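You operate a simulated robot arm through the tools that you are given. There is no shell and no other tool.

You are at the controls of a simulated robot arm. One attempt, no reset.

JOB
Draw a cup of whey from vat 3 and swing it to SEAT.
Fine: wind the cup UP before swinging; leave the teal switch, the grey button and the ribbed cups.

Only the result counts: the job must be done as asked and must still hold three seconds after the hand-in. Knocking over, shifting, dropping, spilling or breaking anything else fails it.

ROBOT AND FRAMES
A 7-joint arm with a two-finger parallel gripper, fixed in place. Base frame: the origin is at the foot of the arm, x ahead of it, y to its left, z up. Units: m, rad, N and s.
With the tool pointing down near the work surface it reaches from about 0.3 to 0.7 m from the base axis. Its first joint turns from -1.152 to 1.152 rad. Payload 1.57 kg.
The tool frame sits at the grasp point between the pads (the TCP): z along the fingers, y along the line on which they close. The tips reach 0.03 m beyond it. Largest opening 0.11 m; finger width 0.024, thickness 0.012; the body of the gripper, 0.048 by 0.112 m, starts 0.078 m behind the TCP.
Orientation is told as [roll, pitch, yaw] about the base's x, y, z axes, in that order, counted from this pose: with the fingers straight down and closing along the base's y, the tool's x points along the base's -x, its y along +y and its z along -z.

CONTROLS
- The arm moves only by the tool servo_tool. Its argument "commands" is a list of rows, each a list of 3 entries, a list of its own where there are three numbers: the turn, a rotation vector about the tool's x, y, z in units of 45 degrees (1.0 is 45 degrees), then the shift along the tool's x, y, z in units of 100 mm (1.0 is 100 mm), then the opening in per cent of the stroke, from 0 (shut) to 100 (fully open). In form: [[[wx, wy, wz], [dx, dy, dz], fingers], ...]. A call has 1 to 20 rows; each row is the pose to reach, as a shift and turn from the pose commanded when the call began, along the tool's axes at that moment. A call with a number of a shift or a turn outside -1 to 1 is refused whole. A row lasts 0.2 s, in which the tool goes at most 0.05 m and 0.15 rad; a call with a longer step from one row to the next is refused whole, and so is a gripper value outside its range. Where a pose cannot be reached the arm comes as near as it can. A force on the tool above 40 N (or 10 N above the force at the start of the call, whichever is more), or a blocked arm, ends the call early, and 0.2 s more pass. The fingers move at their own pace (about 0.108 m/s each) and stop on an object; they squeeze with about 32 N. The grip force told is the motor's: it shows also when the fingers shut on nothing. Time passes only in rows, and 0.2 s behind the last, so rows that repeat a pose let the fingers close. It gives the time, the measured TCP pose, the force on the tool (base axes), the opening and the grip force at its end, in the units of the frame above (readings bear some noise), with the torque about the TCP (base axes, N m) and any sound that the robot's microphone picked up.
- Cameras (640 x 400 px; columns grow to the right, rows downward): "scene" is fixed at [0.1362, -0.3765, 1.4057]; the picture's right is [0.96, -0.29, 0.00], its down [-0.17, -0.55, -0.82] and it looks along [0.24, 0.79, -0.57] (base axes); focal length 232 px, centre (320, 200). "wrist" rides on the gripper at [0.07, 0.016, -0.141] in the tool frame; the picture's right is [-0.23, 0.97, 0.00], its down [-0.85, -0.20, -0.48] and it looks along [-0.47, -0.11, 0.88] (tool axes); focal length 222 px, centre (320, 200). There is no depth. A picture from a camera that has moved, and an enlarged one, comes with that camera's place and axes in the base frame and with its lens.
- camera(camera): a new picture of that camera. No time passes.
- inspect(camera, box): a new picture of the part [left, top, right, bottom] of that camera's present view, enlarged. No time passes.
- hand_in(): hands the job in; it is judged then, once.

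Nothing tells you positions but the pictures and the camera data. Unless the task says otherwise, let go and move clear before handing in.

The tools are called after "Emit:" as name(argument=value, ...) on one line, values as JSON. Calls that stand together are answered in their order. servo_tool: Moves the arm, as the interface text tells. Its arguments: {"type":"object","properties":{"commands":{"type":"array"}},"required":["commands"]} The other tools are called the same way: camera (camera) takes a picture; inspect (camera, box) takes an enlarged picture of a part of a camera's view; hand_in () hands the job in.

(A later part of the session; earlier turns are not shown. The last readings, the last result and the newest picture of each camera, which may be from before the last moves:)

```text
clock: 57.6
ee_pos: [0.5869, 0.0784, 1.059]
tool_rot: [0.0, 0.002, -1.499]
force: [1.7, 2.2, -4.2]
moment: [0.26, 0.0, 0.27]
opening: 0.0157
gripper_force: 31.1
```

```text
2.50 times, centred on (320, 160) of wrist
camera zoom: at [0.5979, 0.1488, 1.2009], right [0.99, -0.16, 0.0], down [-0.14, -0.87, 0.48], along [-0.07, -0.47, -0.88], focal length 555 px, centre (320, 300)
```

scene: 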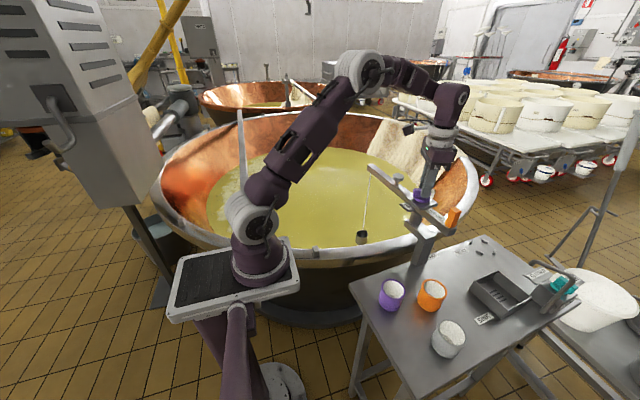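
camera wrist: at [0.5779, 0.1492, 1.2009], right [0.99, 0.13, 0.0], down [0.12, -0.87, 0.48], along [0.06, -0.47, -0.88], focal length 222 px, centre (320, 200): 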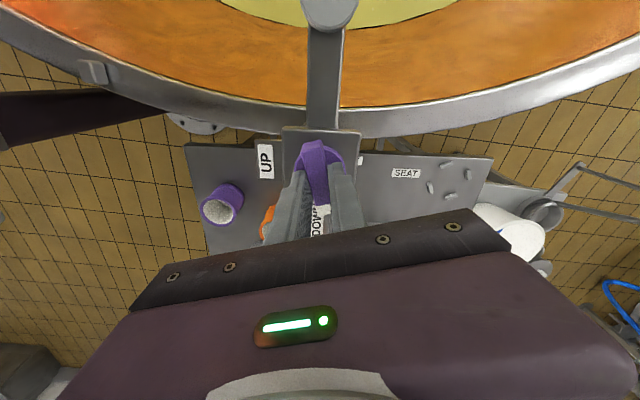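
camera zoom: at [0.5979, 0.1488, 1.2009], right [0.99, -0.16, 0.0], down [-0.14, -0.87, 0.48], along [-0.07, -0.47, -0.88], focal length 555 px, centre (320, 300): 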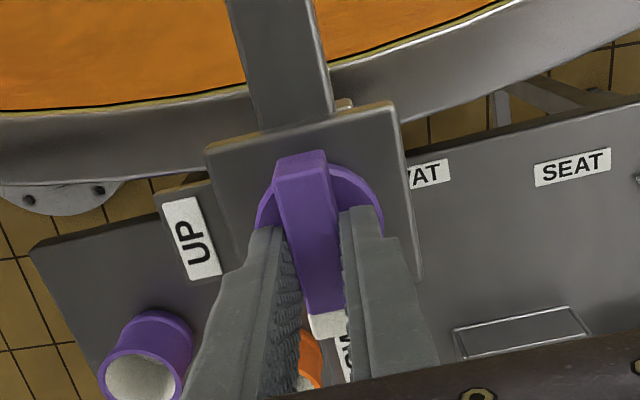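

The cup is fully under the whey with the pointer at DOWN and only a light end-stop torque. I'll dwell a moment, then begin winding up slowly counter-clockwise without letting go.

Emit:
servo_tool(commands=[[[0, 0, 0], [0, 0, 0], 5], [[0, 0, 0], [0, 0, 0], 5], [[0, 0, 0], [0, 0, 0], 5], [[0, 0, 0], [0, 0, 0], 5], [[0, 0, 0], [0, 0, 0], 5], [[0, 0, 0], [0, 0, 0], 5], [[0, 0, -0.04], [0, 0, 0], 5], [[0, 0, -0.1], [0, 0, 0], 5], [[0, 0, -0.18], [0, 0, 0], 5], [[0, 0, -0.27], [0, 0, 0], 5], [[0, 0, -0.36], [0, 0, 0], 5], [[0, 0, -0.45], [0, 0, 0], 5], [[0, 0, -0.54], [0, 0, 0], 5], [[0, 0, -0.6], [0, 0, 0], 5], [[0, 0, -0.64], [0, 0, 0], 5], [[0, 0, -0.66], [0, 0, 0], 5]])

Emit:
inspect(camera="scene", box=[340, 150, 470, 250])

```text
clock: 61.0
ee_pos: [0.5881, 0.0767, 1.0593]
tool_rot: [0.0, 0.001, -0.98]
force: [8.6, 7.3, -18.4]
moment: [0.13, -0.34, 0.02]
opening: 0.0158
gripper_force: 31.6
```

```text
4.00 times, centred on (405, 200) of scene
camera zoom: at [0.1369, -0.3762, 1.4057], right [0.96, -0.29, 0.0], down [-0.17, -0.55, -0.82], along [0.24, 0.79, -0.57], focal length 928 px, centre (-20, 200)
```

zoom: 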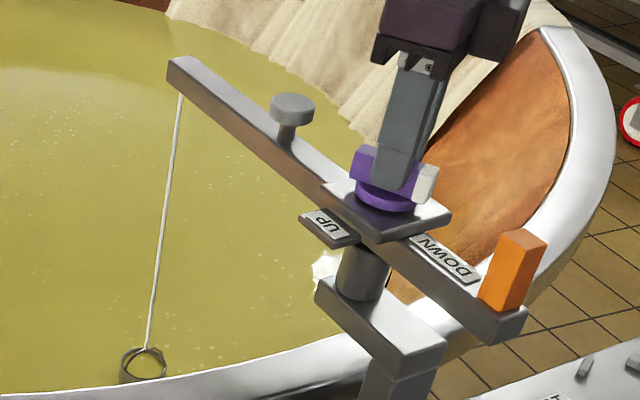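

The cup is emerging. I'll check the inside of it.

Emit:
inspect(camera="scene", box=[350, 230, 386, 252])

```text
16.00 times, centred on (368, 241) of scene
camera zoom: at [0.1369, -0.3762, 1.4057], right [0.96, -0.29, 0.0], down [-0.17, -0.55, -0.82], along [0.24, 0.79, -0.57], focal length 3710 px, centre (-448, -456)
```

zoom: 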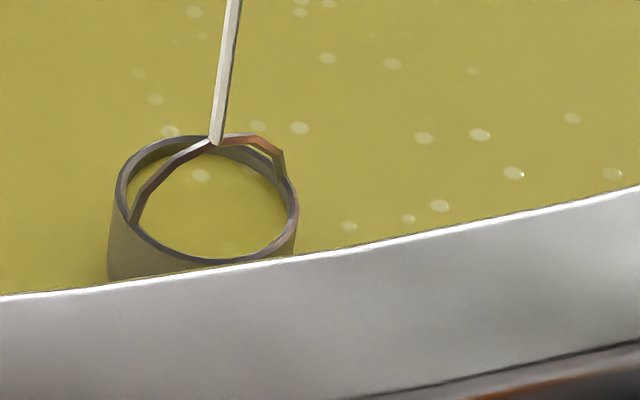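

The cup is full of whey. I'll continue winding up smoothly counter-clockwise, easing the grip load as I go.

Emit:
servo_tool(commands=[[[0, 0, -0.03], [0.001, 0.01, 0.006], 5], [[0, 0, -0.09], [0.002, 0.015, 0.012], 5], [[0, 0, -0.17], [0.002, 0.015, 0.012], 5], [[0, 0, -0.26], [0.002, 0.015, 0.012], 5], [[0, 0, -0.35], [0.002, 0.015, 0.012], 5], [[0, 0, -0.44], [0.002, 0.015, 0.012], 5], [[0, 0, -0.53], [0.002, 0.015, 0.012], 5], [[0, 0, -0.62], [0.002, 0.015, 0.012], 5], [[0, 0, -0.71], [0.002, 0.015, 0.012], 5], [[0, 0, -0.8], [0.002, 0.015, 0.012], 5], [[0, 0, -0.88], [0.002, 0.015, 0.012], 5], [[0, 0, -0.94], [0.002, 0.015, 0.012], 5], [[0, 0, -0.98], [0.002, 0.015, 0.012], 5], [[0, 0, -1], [0.002, 0.015, 0.012], 5]])

Emit:
inspect(camera="scene", box=[340, 150, 470, 250])

```text
clock: 64.0
ee_pos: [0.589, 0.0773, 1.0585]
tool_rot: [0.0, 0.001, -0.192]
force: [-11.3, -2.1, 20.7]
moment: [-0.16, -0.27, -0.01]
opening: 0.0158
gripper_force: 31.3
```

```text
4.00 times, centred on (405, 200) of scene
camera zoom: at [0.1355, -0.3766, 1.4057], right [0.96, -0.29, 0.0], down [-0.17, -0.55, -0.82], along [0.24, 0.79, -0.57], focal length 928 px, centre (-20, 200)
```

zoom: 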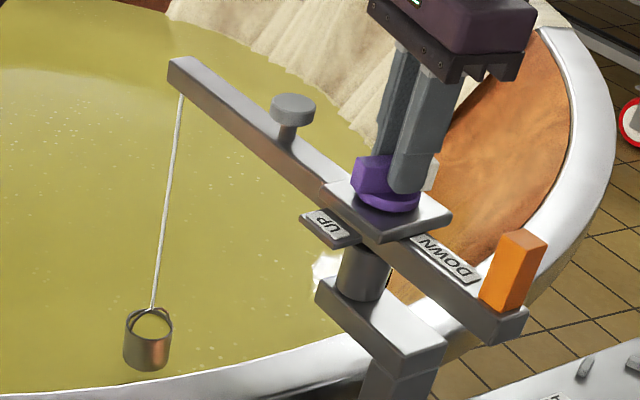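

A full cup is hanging clear and rising. Continuing another 45°.

Emit:
servo_tool(commands=[[[0, 0, -0.03], [0.004, -0.001, -0.003], 5], [[0, 0, -0.09], [0.008, -0.002, -0.006], 5], [[0, 0, -0.17], [0.008, -0.002, -0.006], 5], [[0, 0, -0.26], [0.008, -0.002, -0.006], 5], [[0, 0, -0.35], [0.008, -0.002, -0.006], 5], [[0, 0, -0.44], [0.008, -0.002, -0.006], 5], [[0, 0, -0.53], [0.008, -0.002, -0.006], 5], [[0, 0, -0.62], [0.008, -0.002, -0.006], 5], [[0, 0, -0.71], [0.008, -0.002, -0.006], 5], [[0, 0, -0.8], [0.008, -0.002, -0.006], 5], [[0, 0, -0.88], [0.008, -0.002, -0.006], 5], [[0, 0, -0.94], [0.008, -0.002, -0.006], 5], [[0, 0, -0.98], [0.008, -0.002, -0.006], 5], [[0, 0, -1], [0.008, -0.002, -0.006], 5]])

Emit:
inspect(camera="scene", box=[340, 150, 470, 250])

```text
clock: 67.0
ee_pos: [0.5881, 0.0789, 1.0581]
tool_rot: [0.001, -0.001, 0.593]
force: [13.9, 7.0, -6.1]
moment: [0.09, -0.15, 0.02]
opening: 0.0157
gripper_force: 30.9
```

```text
4.00 times, centred on (405, 200) of scene
camera zoom: at [0.1368, -0.3762, 1.4057], right [0.96, -0.29, 0.0], down [-0.17, -0.55, -0.82], along [0.24, 0.79, -0.57], focal length 928 px, centre (-20, 200)
```

zoom: 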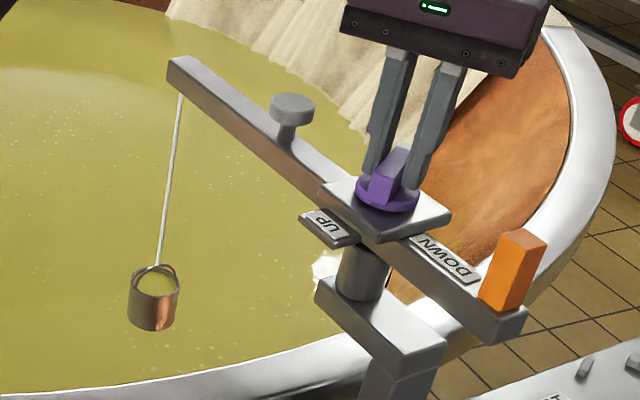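

Still smooth; the cup is rising and full. Continuing another 45°.

Emit:
servo_tool(commands=[[[0, 0, -0.03], [-0.005, -0.001, 0.002], 5], [[0, 0, -0.09], [-0.009, -0.001, 0.002], 5], [[0, 0, -0.17], [-0.009, -0.001, 0.002], 5], [[0, 0, -0.26], [-0.009, -0.001, 0.002], 5], [[0, 0, -0.35], [-0.009, -0.001, 0.002], 5], [[0, 0, -0.44], [-0.009, -0.001, 0.002], 5], [[0, 0, -0.53], [-0.009, -0.001, 0.002], 5], [[0, 0, -0.62], [-0.009, -0.001, 0.002], 5], [[0, 0, -0.71], [-0.009, -0.001, 0.002], 5], [[0, 0, -0.8], [-0.009, -0.001, 0.002], 5], [[0, 0, -0.88], [-0.009, -0.001, 0.002], 5], [[0, 0, -0.94], [-0.009, -0.001, 0.002], 5], [[0, 0, -0.98], [-0.009, -0.001, 0.002], 5], [[0, 0, -1], [-0.009, -0.001, 0.002], 5]])

Emit:
inspect(camera="scene", box=[340, 150, 470, 250])

```text
clock: 70.0
ee_pos: [0.5879, 0.0797, 1.058]
tool_rot: [0.001, 0.004, 1.377]
force: [-20.5, 3.9, 11.8]
moment: [-0.14, 0.51, -0.04]
opening: 0.016
gripper_force: 31.6
```

```text
4.00 times, centred on (405, 200) of scene
camera zoom: at [0.1354, -0.3764, 1.4058], right [0.96, -0.29, 0.0], down [-0.17, -0.55, -0.82], along [0.24, 0.79, -0.57], focal length 928 px, centre (-20, 200)
```

zoom: 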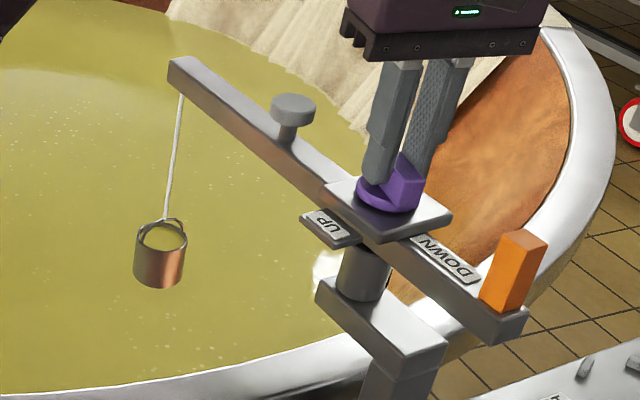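

Now at yaw 79°, with 105° to go to UP. Continuing.

Emit:
servo_tool(commands=[[[0, 0, -0.03], [0, 0.007, -0.002], 5], [[0, 0, -0.09], [0, 0.013, -0.004], 5], [[0, 0, -0.17], [0, 0.013, -0.004], 5], [[0, 0, -0.26], [0, 0.013, -0.004], 5], [[0, 0, -0.35], [0, 0.013, -0.004], 5], [[0, 0, -0.44], [0, 0.013, -0.004], 5], [[0, 0, -0.53], [0, 0.013, -0.004], 5], [[0, 0, -0.62], [0, 0.013, -0.004], 5], [[0, 0, -0.71], [0, 0.013, -0.004], 5], [[0, 0, -0.8], [0, 0.013, -0.004], 5], [[0, 0, -0.88], [0, 0.013, -0.004], 5], [[0, 0, -0.94], [0, 0.013, -0.004], 5], [[0, 0, -0.98], [0, 0.013, -0.004], 5], [[0, 0, -1], [0, 0.013, -0.004], 5]])

Emit:
inspect(camera="scene", box=[340, 150, 470, 250])

```text
clock: 73.0
ee_pos: [0.5868, 0.0788, 1.0591]
tool_rot: [0.001, 0.002, 2.161]
force: [-4.3, -5.3, -24.9]
moment: [-0.4, -0.27, -0.02]
opening: 0.0156
gripper_force: 31.6
```

```text
4.00 times, centred on (405, 200) of scene
camera zoom: at [0.1365, -0.3766, 1.4056], right [0.96, -0.29, 0.0], down [-0.17, -0.55, -0.82], along [0.24, 0.79, -0.57], focal length 928 px, centre (-20, 200)
```

zoom: 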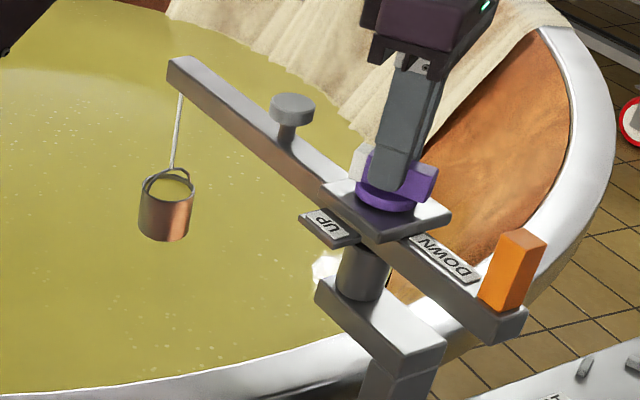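

Yaw 124°, cup nearly up. Next 45°, with a small downward relief.

Emit:
servo_tool(commands=[[[0, 0, -0.03], [0, 0.002, 0.004], 5], [[0, 0, -0.09], [0, 0.002, 0.008], 5], [[0, 0, -0.17], [0, 0.002, 0.008], 5], [[0, 0, -0.26], [0, 0.002, 0.008], 5], [[0, 0, -0.35], [0, 0.002, 0.008], 5], [[0, 0, -0.44], [0, 0.002, 0.008], 5], [[0, 0, -0.53], [0, 0.002, 0.008], 5], [[0, 0, -0.62], [0, 0.002, 0.008], 5], [[0, 0, -0.71], [0, 0.002, 0.008], 5], [[0, 0, -0.8], [0, 0.002, 0.008], 5], [[0, 0, -0.88], [0, 0.002, 0.008], 5], [[0, 0, -0.94], [0, 0.002, 0.008], 5], [[0, 0, -0.98], [0, 0.002, 0.008], 5], [[0, 0, -1], [0, 0.002, 0.008], 5]])

Emit:
inspect(camera="scene", box=[340, 150, 470, 250])

Emit:
camera(camera="wrist")

```text
clock: 76.0
ee_pos: [0.586, 0.0771, 1.0589]
tool_rot: [-0.002, 0.002, 2.95]
force: [-16.0, 5.3, 15.0]
moment: [0.0, 0.52, 0.04]
opening: 0.0157
gripper_force: 31.3
```

```text
4.00 times, centred on (405, 200) of scene
camera zoom: at [0.1355, -0.3763, 1.4058], right [0.96, -0.29, 0.0], down [-0.17, -0.55, -0.82], along [0.24, 0.79, -0.57], focal length 928 px, centre (-20, 200)
```

zoom: 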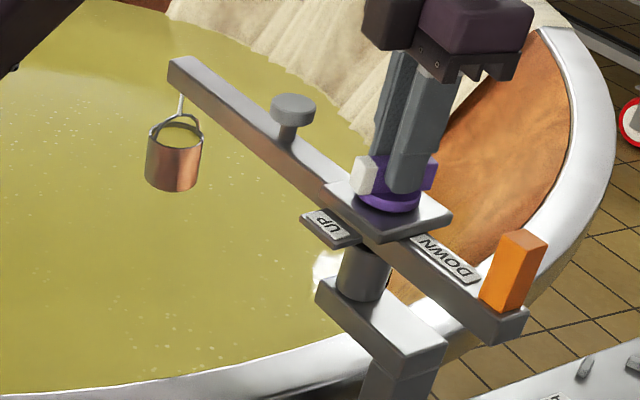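

```text
taken
camera wrist: at [0.651, 0.0497, 1.2001], right [-0.41, -0.91, 0.0], down [-0.8, 0.36, 0.48], along [-0.43, 0.2, -0.88], focal length 222 px, centre (320, 200)
```

wrist: 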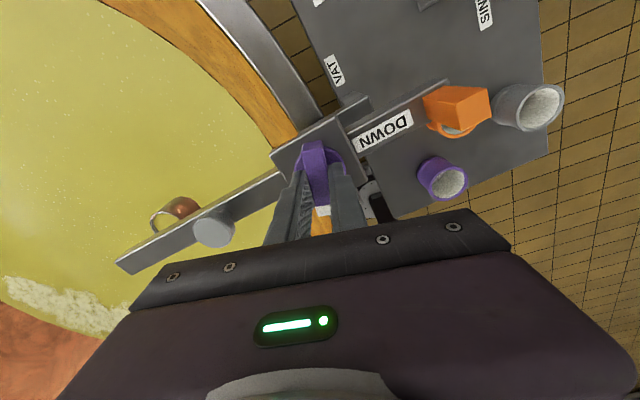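

15° remain to UP. I'll finish the turn gently up to the stop.

Emit:
servo_tool(commands=[[[0, 0, -0.04], [-0.004, 0, -0.002], 5], [[0, 0, -0.1], [-0.008, 0, -0.005], 5], [[0, 0, -0.17], [-0.008, 0, -0.005], 5], [[0, 0, -0.24], [-0.008, 0, -0.005], 5], [[0, 0, -0.3], [-0.008, 0, -0.005], 5], [[0, 0, -0.34], [-0.008, 0, -0.005], 5], [[0, 0, -0.34], [-0.008, 0, -0.005], 5], [[0, 0, -0.34], [-0.008, 0, -0.005], 5]])

Emit:
inspect(camera="scene", box=[340, 150, 470, 250])

Emit:
inspect(camera="wrist", box=[230, 80, 410, 240])

```text
clock: 77.8
ee_pos: [0.5864, 0.0784, 1.0583]
tool_rot: [0.001, 0.0, -3.069]
force: [-9.9, 6.7, 10.3]
moment: [0.09, 0.14, 0.04]
opening: 0.0158
gripper_force: 30.9
```

```text
4.00 times, centred on (405, 200) of scene
camera zoom: at [0.1357, -0.3763, 1.4058], right [0.96, -0.29, 0.0], down [-0.17, -0.55, -0.82], along [0.24, 0.79, -0.57], focal length 928 px, centre (-20, 200)
```

zoom: 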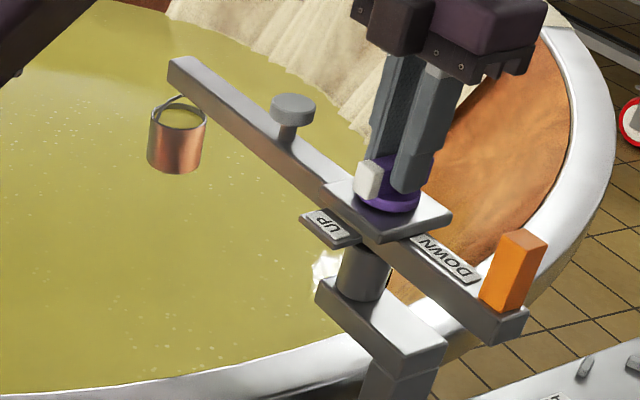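

```text
2.50 times, centred on (320, 160) of wrist
camera zoom: at [0.6568, 0.0679, 1.1999], right [-0.16, -0.99, 0.0], down [-0.87, 0.14, 0.48], along [-0.47, 0.07, -0.88], focal length 555 px, centre (320, 300)
```

zoom: 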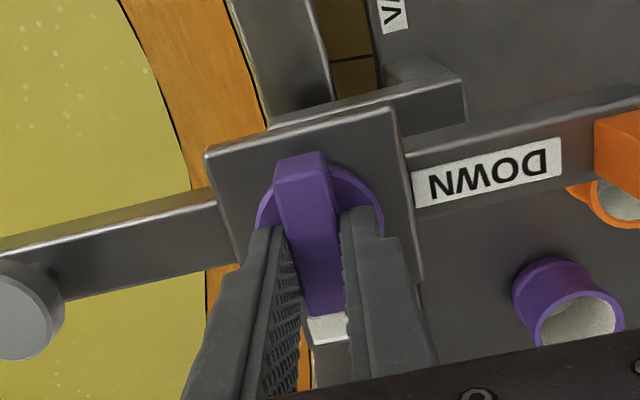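

The cup is back up at the beam and full. I'll release and lift straight off the knob.

Emit:
servo_tool(commands=[[[0, 0, 0], [0, 0, 0], 15], [[0, 0, 0], [0, 0, 0], 25], [[0, 0, 0], [0, 0, 0], 40], [[0, 0, 0], [0, 0, 0], 40], [[0, 0, 0], [0, 0, 0], 40]])

Emit:
servo_tool(commands=[[[0, 0, 0], [0, 0, -0.2], 40], [[0, 0, 0], [0, 0, -0.5], 40], [[0, 0, 0], [0, 0, -0.9], 40], [[0, 0, 0], [0, 0, -0.9], 40]])

Emit:
inspect(camera="scene", box=[340, 150, 470, 250])

Emit:
camera(camera="wrist")

```text
clock: 79.0
ee_pos: [0.5881, 0.078, 1.0583]
tool_rot: [-0.001, -0.001, -3.07]
force: [0.4, -0.2, 0.6]
moment: [0.0, 0.01, -0.02]
opening: 0.044
gripper_force: 0.1
```

```text
clock: 80.0
ee_pos: [0.5861, 0.0774, 1.1507]
tool_rot: [-0.001, 0.0, -3.069]
force: [0.1, -0.9, -0.1]
moment: [0.0, -0.01, -0.03]
opening: 0.044
gripper_force: 0.0
```

```text
4.00 times, centred on (405, 200) of scene
camera zoom: at [0.1362, -0.3765, 1.4057], right [0.96, -0.29, 0.0], down [-0.17, -0.55, -0.82], along [0.24, 0.79, -0.57], focal length 928 px, centre (-20, 200)
```

zoom: 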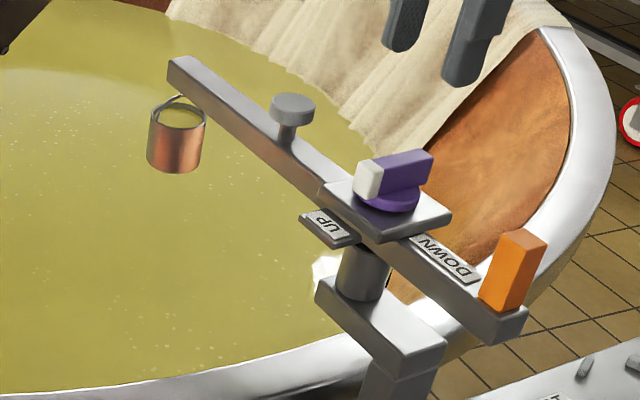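

```text
taken
camera wrist: at [0.6569, 0.0673, 1.292], right [-0.16, -0.99, 0.0], down [-0.87, 0.14, 0.48], along [-0.47, 0.07, -0.88], focal length 222 px, centre (320, 200)
```

wrist: 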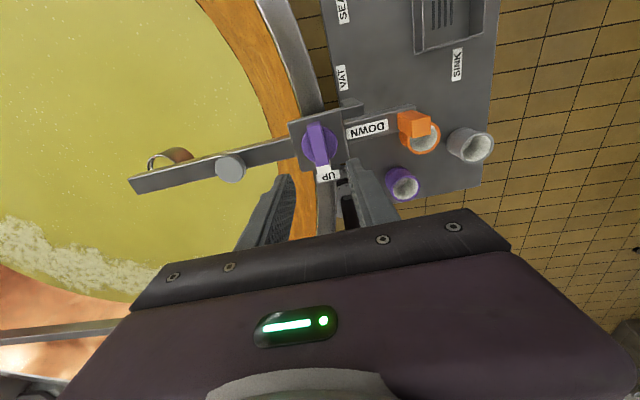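

The cup is full and held UP, and the beam is still at about 95.5°. Next I'll move back over the orange handle at (0.598, -0.031), yawing to about 95°.

Emit:
servo_tool(commands=[[[0, 0, 0.16], [0.005, -0.15, 0], 60], [[0, 0, 0.33], [0.01, -0.3, 0], 60], [[0, 0, 0.5], [0.015, -0.45, 0], 60], [[0, 0, 0.67], [0.02, -0.6, 0], 60], [[0, 0, 0.84], [0.025, -0.75, 0], 60], [[0, 0, 1], [0.03, -0.9, 0], 60], [[0, 0, 1], [0.03, -0.9, 0], 60]])

Emit:
servo_tool(commands=[[[0, 0, 0.16], [0.023, 0.022, 0], 60], [[0, 0, 0.32], [0.046, 0.044, 0], 60], [[0, 0, 0.48], [0.07, 0.067, 0], 60], [[0, 0, 0.64], [0.094, 0.09, 0], 60], [[0, 0, 0.8], [0.118, 0.112, 0], 60], [[0, 0, 0.97], [0.142, 0.135, 0], 60], [[0, 0, 0.97], [0.142, 0.135, 0], 60]])

Emit:
camera(camera="wrist")

Emit:
inspect(camera="wrist", box=[260, 100, 380, 220])

Emit:
inspect(camera="scene", box=[340, 150, 470, 250])

```text
clock: 81.6
ee_pos: [0.5804, 0.1691, 1.149]
tool_rot: [0.0, 0.0, 2.427]
force: [-0.4, 0.4, 0.9]
moment: [-0.03, 0.0, -0.02]
opening: 0.0658
gripper_force: 0.1
```

```text
clock: 83.2
ee_pos: [0.586, 0.1498, 1.1488]
tool_rot: [0.0, 0.0, 1.666]
force: [-0.2, 0.0, 0.4]
moment: [-0.02, -0.01, -0.01]
opening: 0.0659
gripper_force: 0.0
```

```text
taken
camera wrist: at [0.575, 0.0789, 1.2892], right [-0.99, 0.14, 0.0], down [0.12, 0.87, 0.48], along [0.06, 0.47, -0.88], focal length 222 px, centre (320, 200)
```

wrist: 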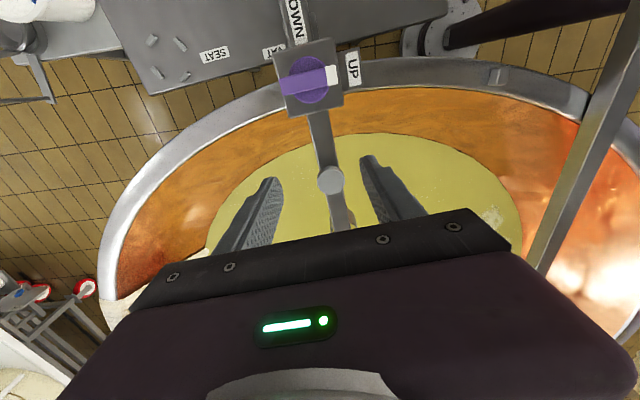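

```text
3.33 times, centred on (320, 160) of wrist
camera zoom: at [0.575, 0.0789, 1.2892], right [-0.99, 0.14, 0.0], down [0.12, 0.87, 0.48], along [0.06, 0.47, -0.88], focal length 740 px, centre (320, 333)
```

zoom: 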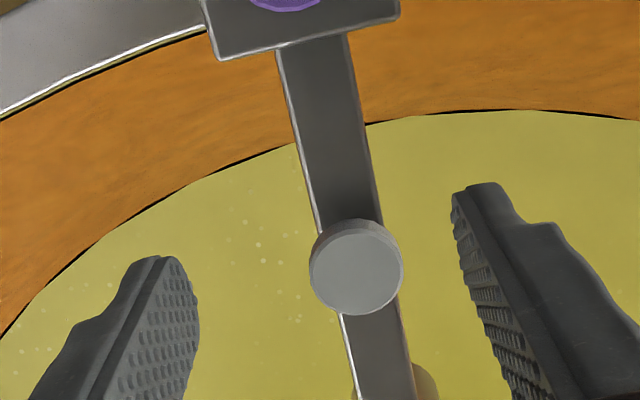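

```text
4.00 times, centred on (405, 200) of scene
camera zoom: at [0.1362, -0.3765, 1.4057], right [0.96, -0.29, 0.0], down [-0.17, -0.55, -0.82], along [0.24, 0.79, -0.57], focal length 928 px, centre (-20, 200)
```

zoom: 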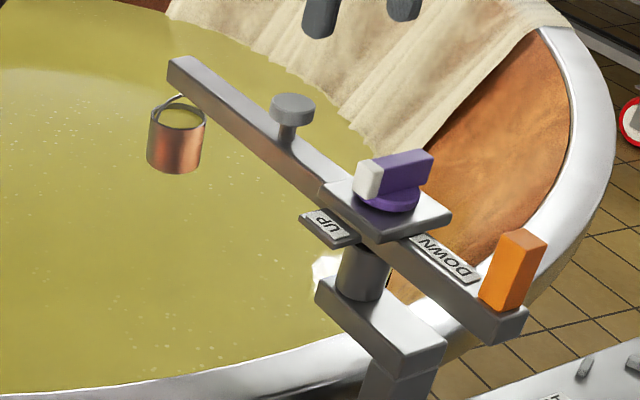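

I mis-signed the tool's y axis and ended over the beam near the button, about 8 cm above it, with nothing touched. I'll move back along -y to the handle at this safe height.

Emit:
servo_tool(commands=[[[0, 0, 0], [0.3, 0.009, 0], 60], [[0, 0, 0], [0.65, 0.018, 0], 60], [[0, 0, 0], [1, 0.027, 0], 60], [[0, 0, 0], [1, 0.027, 0], 60]])

Emit:
servo_tool(commands=[[[0, 0, 0], [0.27, 0.007, 0], 60], [[0, 0, 0], [0.54, 0.014, 0], 60], [[0, 0, 0], [0.81, 0.022, 0], 60], [[0, 0, 0], [0.81, 0.022, 0], 60]])

Emit:
camera(camera="wrist")

Emit:
inspect(camera="wrist", box=[260, 100, 380, 220])

```text
clock: 84.2
ee_pos: [0.5933, 0.0505, 1.1459]
tool_rot: [0.001, 0.001, 1.666]
force: [-0.2, -0.2, 0.3]
moment: [0.01, 0.0, -0.01]
opening: 0.066
gripper_force: 0.1
```

```text
clock: 85.2
ee_pos: [0.5987, -0.0327, 1.1465]
tool_rot: [0.001, 0.001, 1.667]
force: [-1.2, -0.4, -0.1]
moment: [-0.04, 0.0, -0.01]
opening: 0.0658
gripper_force: 0.0
```

```text
taken
camera wrist: at [0.589, -0.1028, 1.2885], right [-0.99, 0.13, 0.0], down [0.12, 0.87, 0.48], along [0.06, 0.47, -0.88], focal length 222 px, centre (320, 200)
```

wrist: 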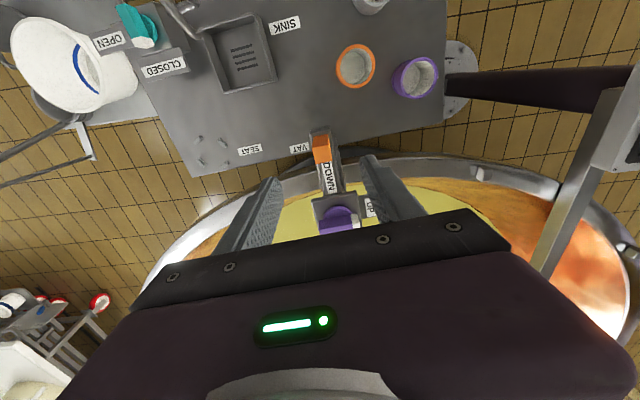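

```text
3.33 times, centred on (320, 160) of wrist
camera zoom: at [0.589, -0.1028, 1.2885], right [-0.99, 0.13, 0.0], down [0.12, 0.87, 0.48], along [0.06, 0.47, -0.88], focal length 740 px, centre (320, 333)
```

zoom: 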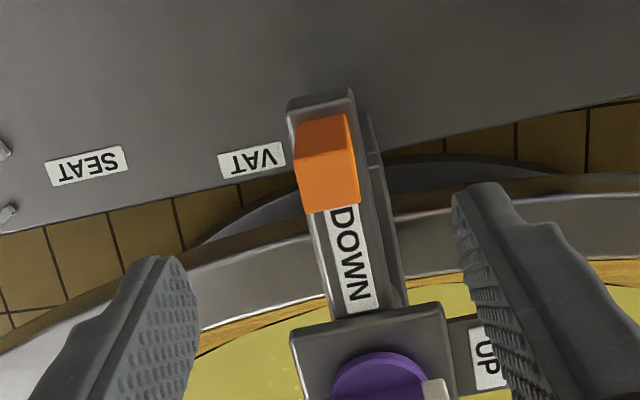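

The handle is 2–3 mm to the -x side of the tool axis. I'll correct this and descend around it with 66 mm opening, then close to a cage.

Emit:
servo_tool(commands=[[[0, 0, 0], [0, 0.022, 0.3], 60], [[0, 0, 0], [0, 0.022, 0.6], 60], [[0, 0, 0], [0, 0.022, 0.85], 60], [[0, 0, 0], [0, 0.022, 1], 60], [[0, 0, 0], [0, 0.022, 1], 60]])

Emit:
inspect(camera="wrist", box=[250, 100, 400, 220])

Emit:
inspect(camera="scene", box=[340, 150, 470, 250])

```text
clock: 86.4
ee_pos: [0.594, -0.0319, 1.0467]
tool_rot: [0.002, 0.001, 1.667]
force: [0.4, -0.3, -0.4]
moment: [-0.06, 0.03, 0.01]
opening: 0.066
gripper_force: 0.1
```

```text
3.33 times, centred on (325, 160) of wrist
camera zoom: at [0.5835, -0.1019, 1.1874], right [-0.99, 0.13, 0.0], down [0.12, 0.87, 0.48], along [0.06, 0.47, -0.88], focal length 740 px, centre (303, 333)
```

zoom: 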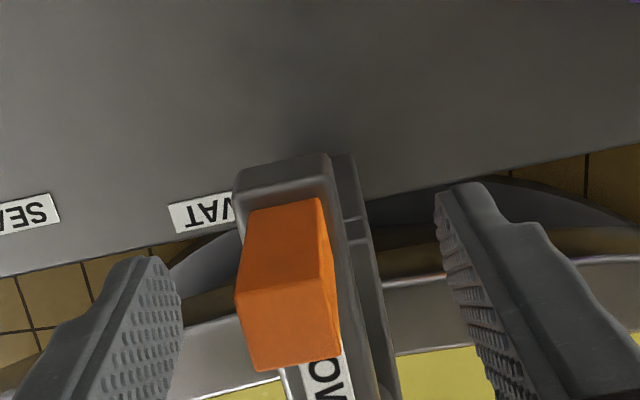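

```text
4.00 times, centred on (405, 200) of scene
camera zoom: at [0.1362, -0.3765, 1.4057], right [0.96, -0.29, 0.0], down [-0.17, -0.55, -0.82], along [0.24, 0.79, -0.57], focal length 928 px, centre (-20, 200)
```

zoom: 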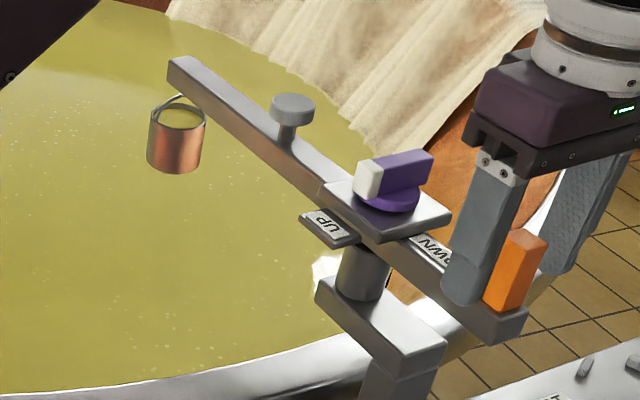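

The handle sits about 3 mm to the +x side now. I'll recentre and close to a light cage of about 24 mm before the slow swing.

Emit:
servo_tool(commands=[[[0, 0, 0], [0, -0.03, 0], 50], [[0, 0, 0], [0, -0.03, 0], 35], [[0, 0, 0], [0, -0.03, 0], 23], [[0, 0, 0], [0, -0.03, 0], 23]])

Emit:
inspect(camera="wrist", box=[250, 100, 400, 220])

Emit:
inspect(camera="scene", box=[340, 150, 470, 250])

```text
clock: 87.4
ee_pos: [0.5961, -0.0294, 1.0468]
tool_rot: [0.0, 0.001, 1.667]
force: [-0.2, -0.6, 0.7]
moment: [0.01, -0.01, 0.03]
opening: 0.0253
gripper_force: 0.0
```

```text
3.33 times, centred on (325, 160) of wrist
camera zoom: at [0.5862, -0.1016, 1.1879], right [-0.99, 0.13, 0.0], down [0.12, 0.87, 0.48], along [0.06, 0.47, -0.88], focal length 740 px, centre (303, 333)
```

zoom: 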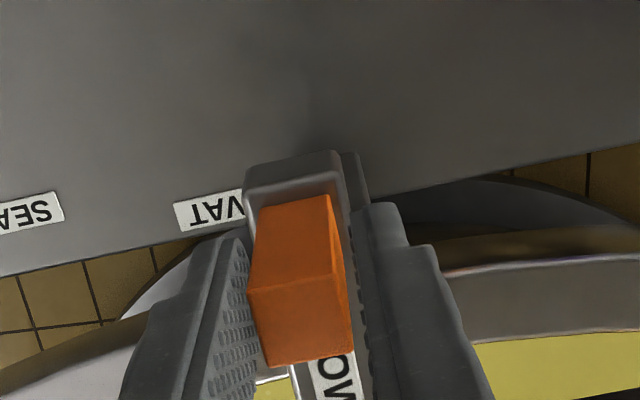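

```text
4.00 times, centred on (405, 200) of scene
camera zoom: at [0.1362, -0.3765, 1.4057], right [0.96, -0.29, 0.0], down [-0.17, -0.55, -0.82], along [0.24, 0.79, -0.57], focal length 928 px, centre (-20, 200)
```

zoom: 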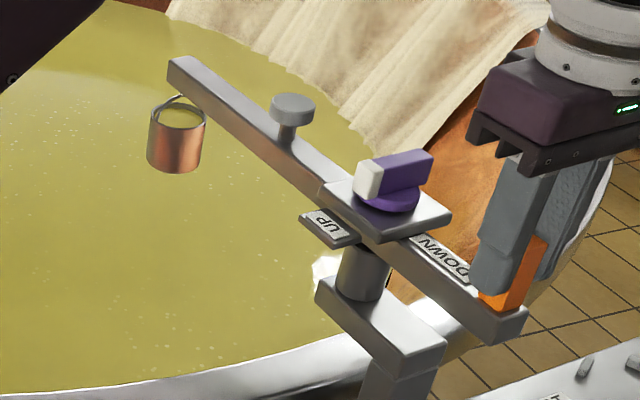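

The handle is caged snugly and the full cup hangs UP with the knob pointing to UP. I'll start the slow clockwise swing toward SEAT, first about 44°.

Emit:
servo_tool(commands=[[[0, 0, 0.0178], [-0.0001, 0.0154, 0], 23], [[0, 0, 0.0444], [-0.0007, 0.0386, 0], 23], [[0, 0, 0.08], [-0.0022, 0.0694, 0], 23], [[0, 0, 0.1244], [-0.0053, 0.1079, 0], 23], [[0, 0, 0.1756], [-0.0105, 0.152, 0], 23], [[0, 0, 0.2311], [-0.0182, 0.1997, 0], 23], [[0, 0, 0.2889], [-0.0283, 0.2488, 0], 23], [[0, 0, 0.3467], [-0.0407, 0.2974, 0], 23], [[0, 0, 0.4044], [-0.0553, 0.3454, 0], 23], [[0, 0, 0.4622], [-0.0721, 0.3927, 0], 23], [[0, 0, 0.52], [-0.091, 0.4392, 0], 23], [[0, 0, 0.5778], [-0.1119, 0.4848, 0], 23], [[0, 0, 0.6356], [-0.1349, 0.5294, 0], 23], [[0, 0, 0.6933], [-0.16, 0.5729, 0], 23], [[0, 0, 0.7511], [-0.1869, 0.6153, 0], 23], [[0, 0, 0.8089], [-0.2158, 0.6563, 0], 23], [[0, 0, 0.8622], [-0.244, 0.693, 0], 23], [[0, 0, 0.9111], [-0.2713, 0.7256, 0], 23], [[0, 0, 0.9467], [-0.2919, 0.7486, 0], 23], [[0, 0, 0.9689], [-0.3051, 0.7627, 0], 23]])

Emit:
camera(camera="scene")

Emit:
inspect(camera="wrist", box=[250, 100, 400, 220])

```text
clock: 91.6
ee_pos: [0.5193, -0.0089, 1.0478]
tool_rot: [0.0, 0.0, 0.903]
force: [1.1, -0.2, 0.2]
moment: [0.03, -0.02, -0.01]
opening: 0.0264
gripper_force: 0.6
```

```text
taken
```

scene: 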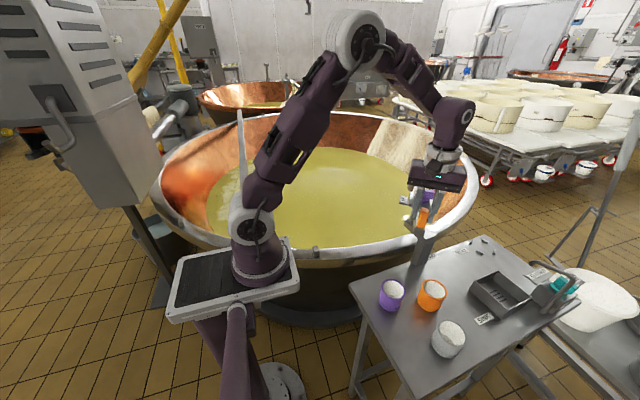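

```text
3.33 times, centred on (325, 160) of wrist
camera zoom: at [0.4631, -0.0527, 1.1896], right [-0.63, 0.78, 0.0], down [0.69, 0.55, 0.48], along [0.37, 0.3, -0.88], focal length 740 px, centre (303, 333)
```

zoom: 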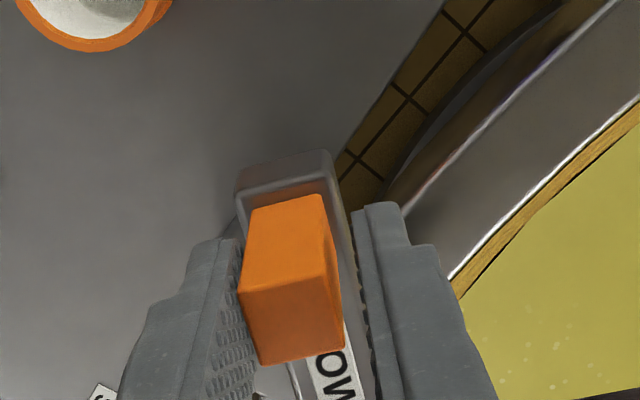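

The swing is on track, with the beam at about 52°. I'll continue another 43.6° slowly.

Emit:
servo_tool(commands=[[[0, 0, 0.0178], [-0.0001, 0.0154, 0], 23], [[0, 0, 0.0444], [-0.0007, 0.0386, 0], 23], [[0, 0, 0.08], [-0.0022, 0.0694, 0], 23], [[0, 0, 0.1244], [-0.0053, 0.1079, 0], 23], [[0, 0, 0.1756], [-0.0105, 0.152, 0], 23], [[0, 0, 0.2311], [-0.0182, 0.1997, 0], 23], [[0, 0, 0.2889], [-0.0283, 0.2488, 0], 23], [[0, 0, 0.3467], [-0.0407, 0.2974, 0], 23], [[0, 0, 0.4044], [-0.0553, 0.3454, 0], 23], [[0, 0, 0.4622], [-0.0721, 0.3927, 0], 23], [[0, 0, 0.52], [-0.091, 0.4392, 0], 23], [[0, 0, 0.5778], [-0.1119, 0.4848, 0], 23], [[0, 0, 0.6356], [-0.1349, 0.5294, 0], 23], [[0, 0, 0.6933], [-0.16, 0.5729, 0], 23], [[0, 0, 0.7511], [-0.1869, 0.6153, 0], 23], [[0, 0, 0.8089], [-0.2158, 0.6563, 0], 23], [[0, 0, 0.8622], [-0.244, 0.693, 0], 23], [[0, 0, 0.9111], [-0.2713, 0.7256, 0], 23], [[0, 0, 0.9467], [-0.2919, 0.7486, 0], 23], [[0, 0, 0.9689], [-0.3051, 0.7627, 0], 23]])

Emit:
camera(camera="scene")

Emit:
inspect(camera="scene", box=[400, 170, 510, 260])

Emit:
inspect(camera="wrist", box=[250, 100, 400, 220])

```text
clock: 95.8
ee_pos: [0.477, 0.0636, 1.048]
tool_rot: [0.0, -0.001, 0.143]
force: [1.3, -1.2, 0.2]
moment: [-0.01, -0.01, 0.02]
opening: 0.0258
gripper_force: 1.1
```

```text
taken
```

scene: 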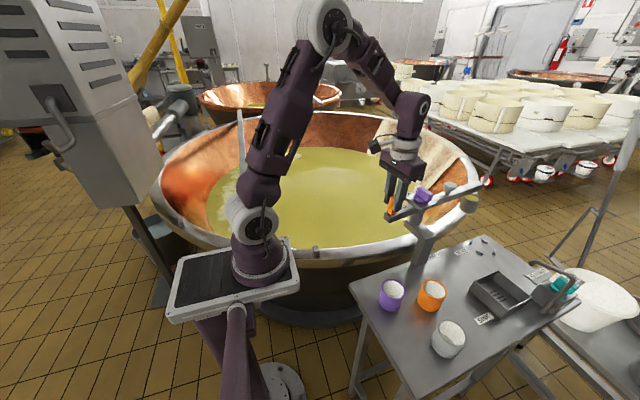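

```text
4.44 times, centred on (455, 215) of scene
camera zoom: at [0.1363, -0.3765, 1.4057], right [0.96, -0.29, 0.0], down [-0.17, -0.55, -0.82], along [0.24, 0.79, -0.57], focal length 1031 px, centre (-280, 133)
```

zoom: 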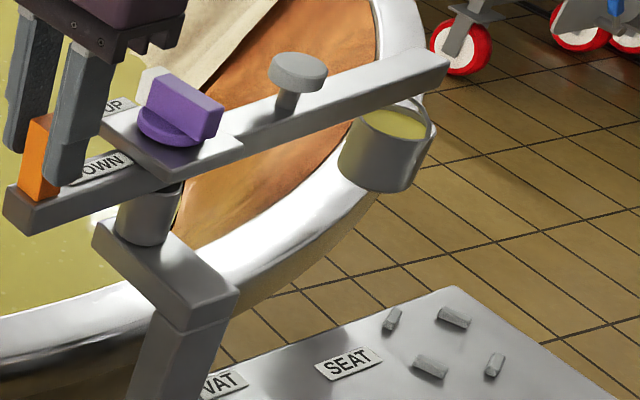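

```text
3.33 times, centred on (325, 160) of wrist
camera zoom: at [0.4053, 0.0697, 1.1902], right [0.09, 1.0, 0.0], down [0.87, -0.07, 0.48], along [0.48, -0.04, -0.88], focal length 740 px, centre (303, 333)
```

zoom: 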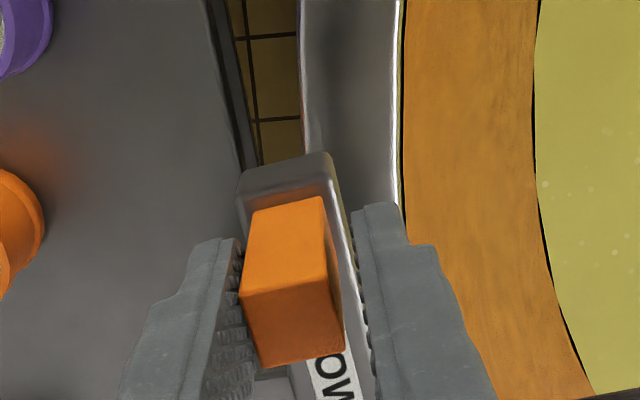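

The cup is full and intact, with about 24° left to SEAT. I'll swing another 20° and then fine-tune.

Emit:
servo_tool(commands=[[[0, 0, 0.0178], [-0.0001, 0.0154, 0], 23], [[0, 0, 0.0444], [-0.0007, 0.0386, 0], 23], [[0, 0, 0.08], [-0.0022, 0.0694, 0], 23], [[0, 0, 0.1244], [-0.0053, 0.1079, 0], 23], [[0, 0, 0.1711], [-0.01, 0.1482, 0], 23], [[0, 0, 0.2178], [-0.0161, 0.1882, 0], 23], [[0, 0, 0.2644], [-0.0238, 0.2281, 0], 23], [[0, 0, 0.3111], [-0.0329, 0.2676, 0], 23], [[0, 0, 0.3556], [-0.0428, 0.3049, 0], 23], [[0, 0, 0.3956], [-0.053, 0.3381, 0], 23], [[0, 0, 0.4267], [-0.0615, 0.3637, 0], 23], [[0, 0, 0.4444], [-0.0667, 0.3783, 0], 23]])

Emit:
inspect(camera="scene", box=[410, 180, 530, 280])

Emit:
inspect(camera="wrist", box=[250, 100, 400, 220])

```text
clock: 98.4
ee_pos: [0.4793, 0.1015, 1.0491]
tool_rot: [0.001, -0.001, -0.203]
force: [1.4, 3.2, 1.4]
moment: [-0.02, -0.04, -0.04]
opening: 0.028
gripper_force: 1.1
```

```text
4.00 times, centred on (470, 230) of scene
camera zoom: at [0.1363, -0.3764, 1.4057], right [0.96, -0.29, 0.0], down [-0.17, -0.55, -0.82], along [0.24, 0.79, -0.57], focal length 928 px, centre (-280, 80)
```

zoom: 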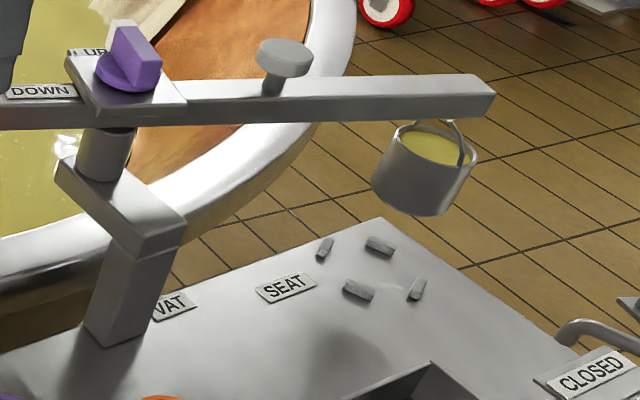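

```text
3.33 times, centred on (325, 160) of wrist
camera zoom: at [0.4142, 0.1332, 1.1903], right [0.42, 0.91, 0.0], down [0.8, -0.37, 0.48], along [0.44, -0.2, -0.88], focal length 740 px, centre (303, 333)
```

zoom: 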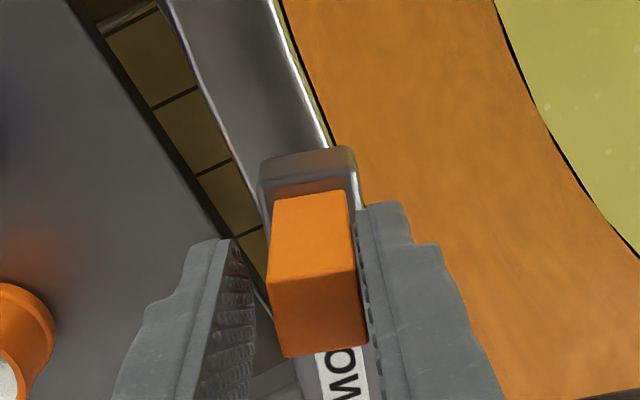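

The handle has run ahead to the leading finger and pushes lightly, so a SEAT detent is drawing the beam in. I'll follow it slowly for about 3° more.

Emit:
servo_tool(commands=[[[0, 0, 0.011], [0, 0.0097, 0], 23], [[0, 0, 0.022], [-0.0002, 0.0193, 0], 23], [[0, 0, 0.033], [-0.0004, 0.029, 0], 23], [[0, 0, 0.044], [-0.0007, 0.0386, 0], 23], [[0, 0, 0.056], [-0.0011, 0.0482, 0], 23], [[0, 0, 0.067], [-0.0015, 0.0579, 0], 23], [[0, 0, 0.067], [-0.0015, 0.0579, 0], 23]])

Emit:
inspect(camera="scene", box=[410, 180, 530, 280])

Emit:
inspect(camera="wrist", box=[250, 100, 400, 220])

```text
clock: 100.0
ee_pos: [0.481, 0.1069, 1.0484]
tool_rot: [0.0, -0.001, -0.256]
force: [0.5, -0.6, 0.3]
moment: [0.02, 0.05, -0.04]
opening: 0.0251
gripper_force: 0.0
```

```text
4.00 times, centred on (470, 230) of scene
camera zoom: at [0.1362, -0.3765, 1.4057], right [0.96, -0.29, 0.0], down [-0.17, -0.55, -0.82], along [0.24, 0.79, -0.57], focal length 928 px, centre (-280, 80)
```

zoom: 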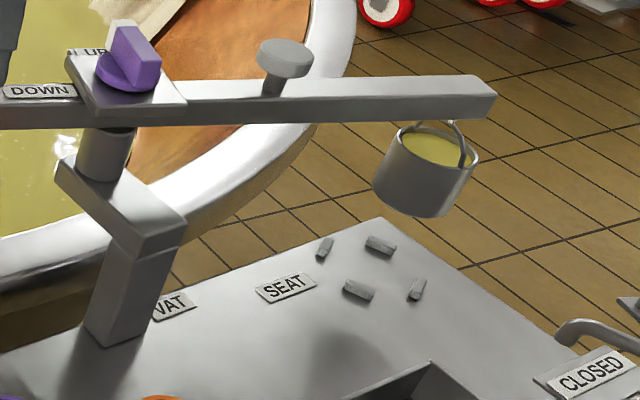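

```text
3.33 times, centred on (325, 160) of wrist
camera zoom: at [0.417, 0.1417, 1.1907], right [0.47, 0.88, 0.0], down [0.78, -0.41, 0.48], along [0.42, -0.22, -0.88], focal length 740 px, centre (303, 333)
```

zoom: 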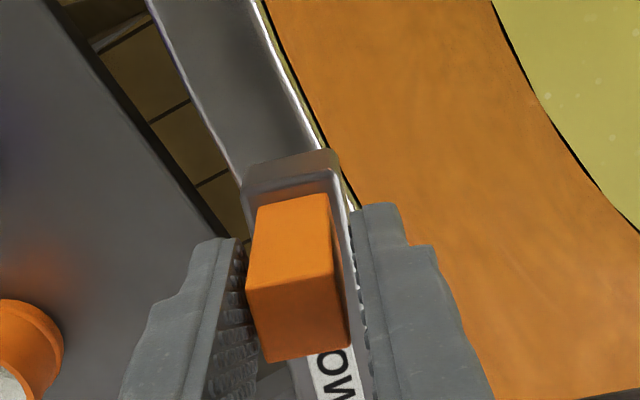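

The handle now floats free between the fingers, with no contact force, and the cup hangs above the SEAT pegs: the beam is resting in the SEAT detent. I'll open, lift clear and verify.

Emit:
servo_tool(commands=[[[0, 0, 0], [0, 0, 0], 40], [[0, 0, 0], [0, 0, 0], 60], [[0, 0, 0], [0, 0, 0], 60], [[0, 0, 0], [0, 0, -0.25], 60], [[0, 0, 0], [0, 0, -0.6], 60], [[0, 0, 0], [0, 0, -1], 60], [[0, 0, 0], [0, 0, -1], 60]])

Emit:
camera(camera="scene")

Emit:
inspect(camera="scene", box=[380, 170, 530, 280])

Emit:
camera(camera="wrist")

```text
clock: 101.6
ee_pos: [0.4811, 0.1047, 1.149]
tool_rot: [0.001, 0.0, -0.256]
force: [0.1, -0.9, 0.1]
moment: [0.01, -0.01, -0.04]
opening: 0.0658
gripper_force: 0.1
```

```text
taken
```

scene: 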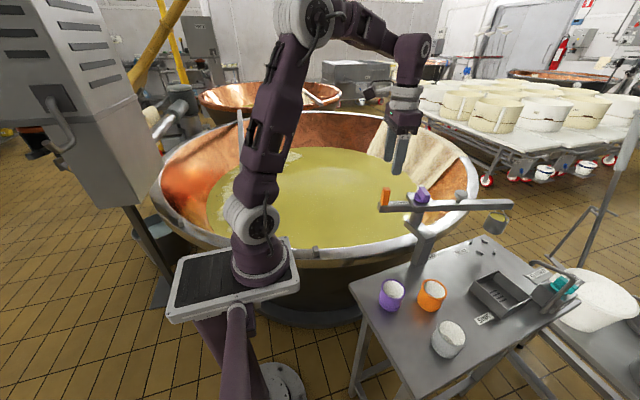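

```text
3.64 times, centred on (455, 225) of scene
camera zoom: at [0.1362, -0.3765, 1.4057], right [0.96, -0.29, 0.0], down [-0.17, -0.55, -0.82], along [0.24, 0.79, -0.57], focal length 843 px, centre (-171, 109)
```

zoom: 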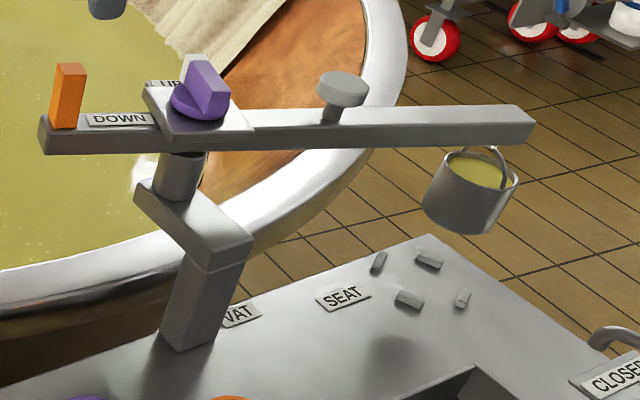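

```text
taken
camera wrist: at [0.4175, 0.1403, 1.2903], right [0.47, 0.88, 0.0], down [0.78, -0.41, 0.48], along [0.42, -0.22, -0.88], focal length 222 px, centre (320, 200)
```

wrist: 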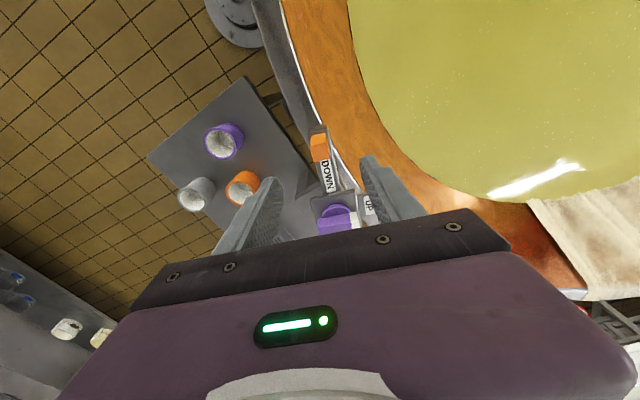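

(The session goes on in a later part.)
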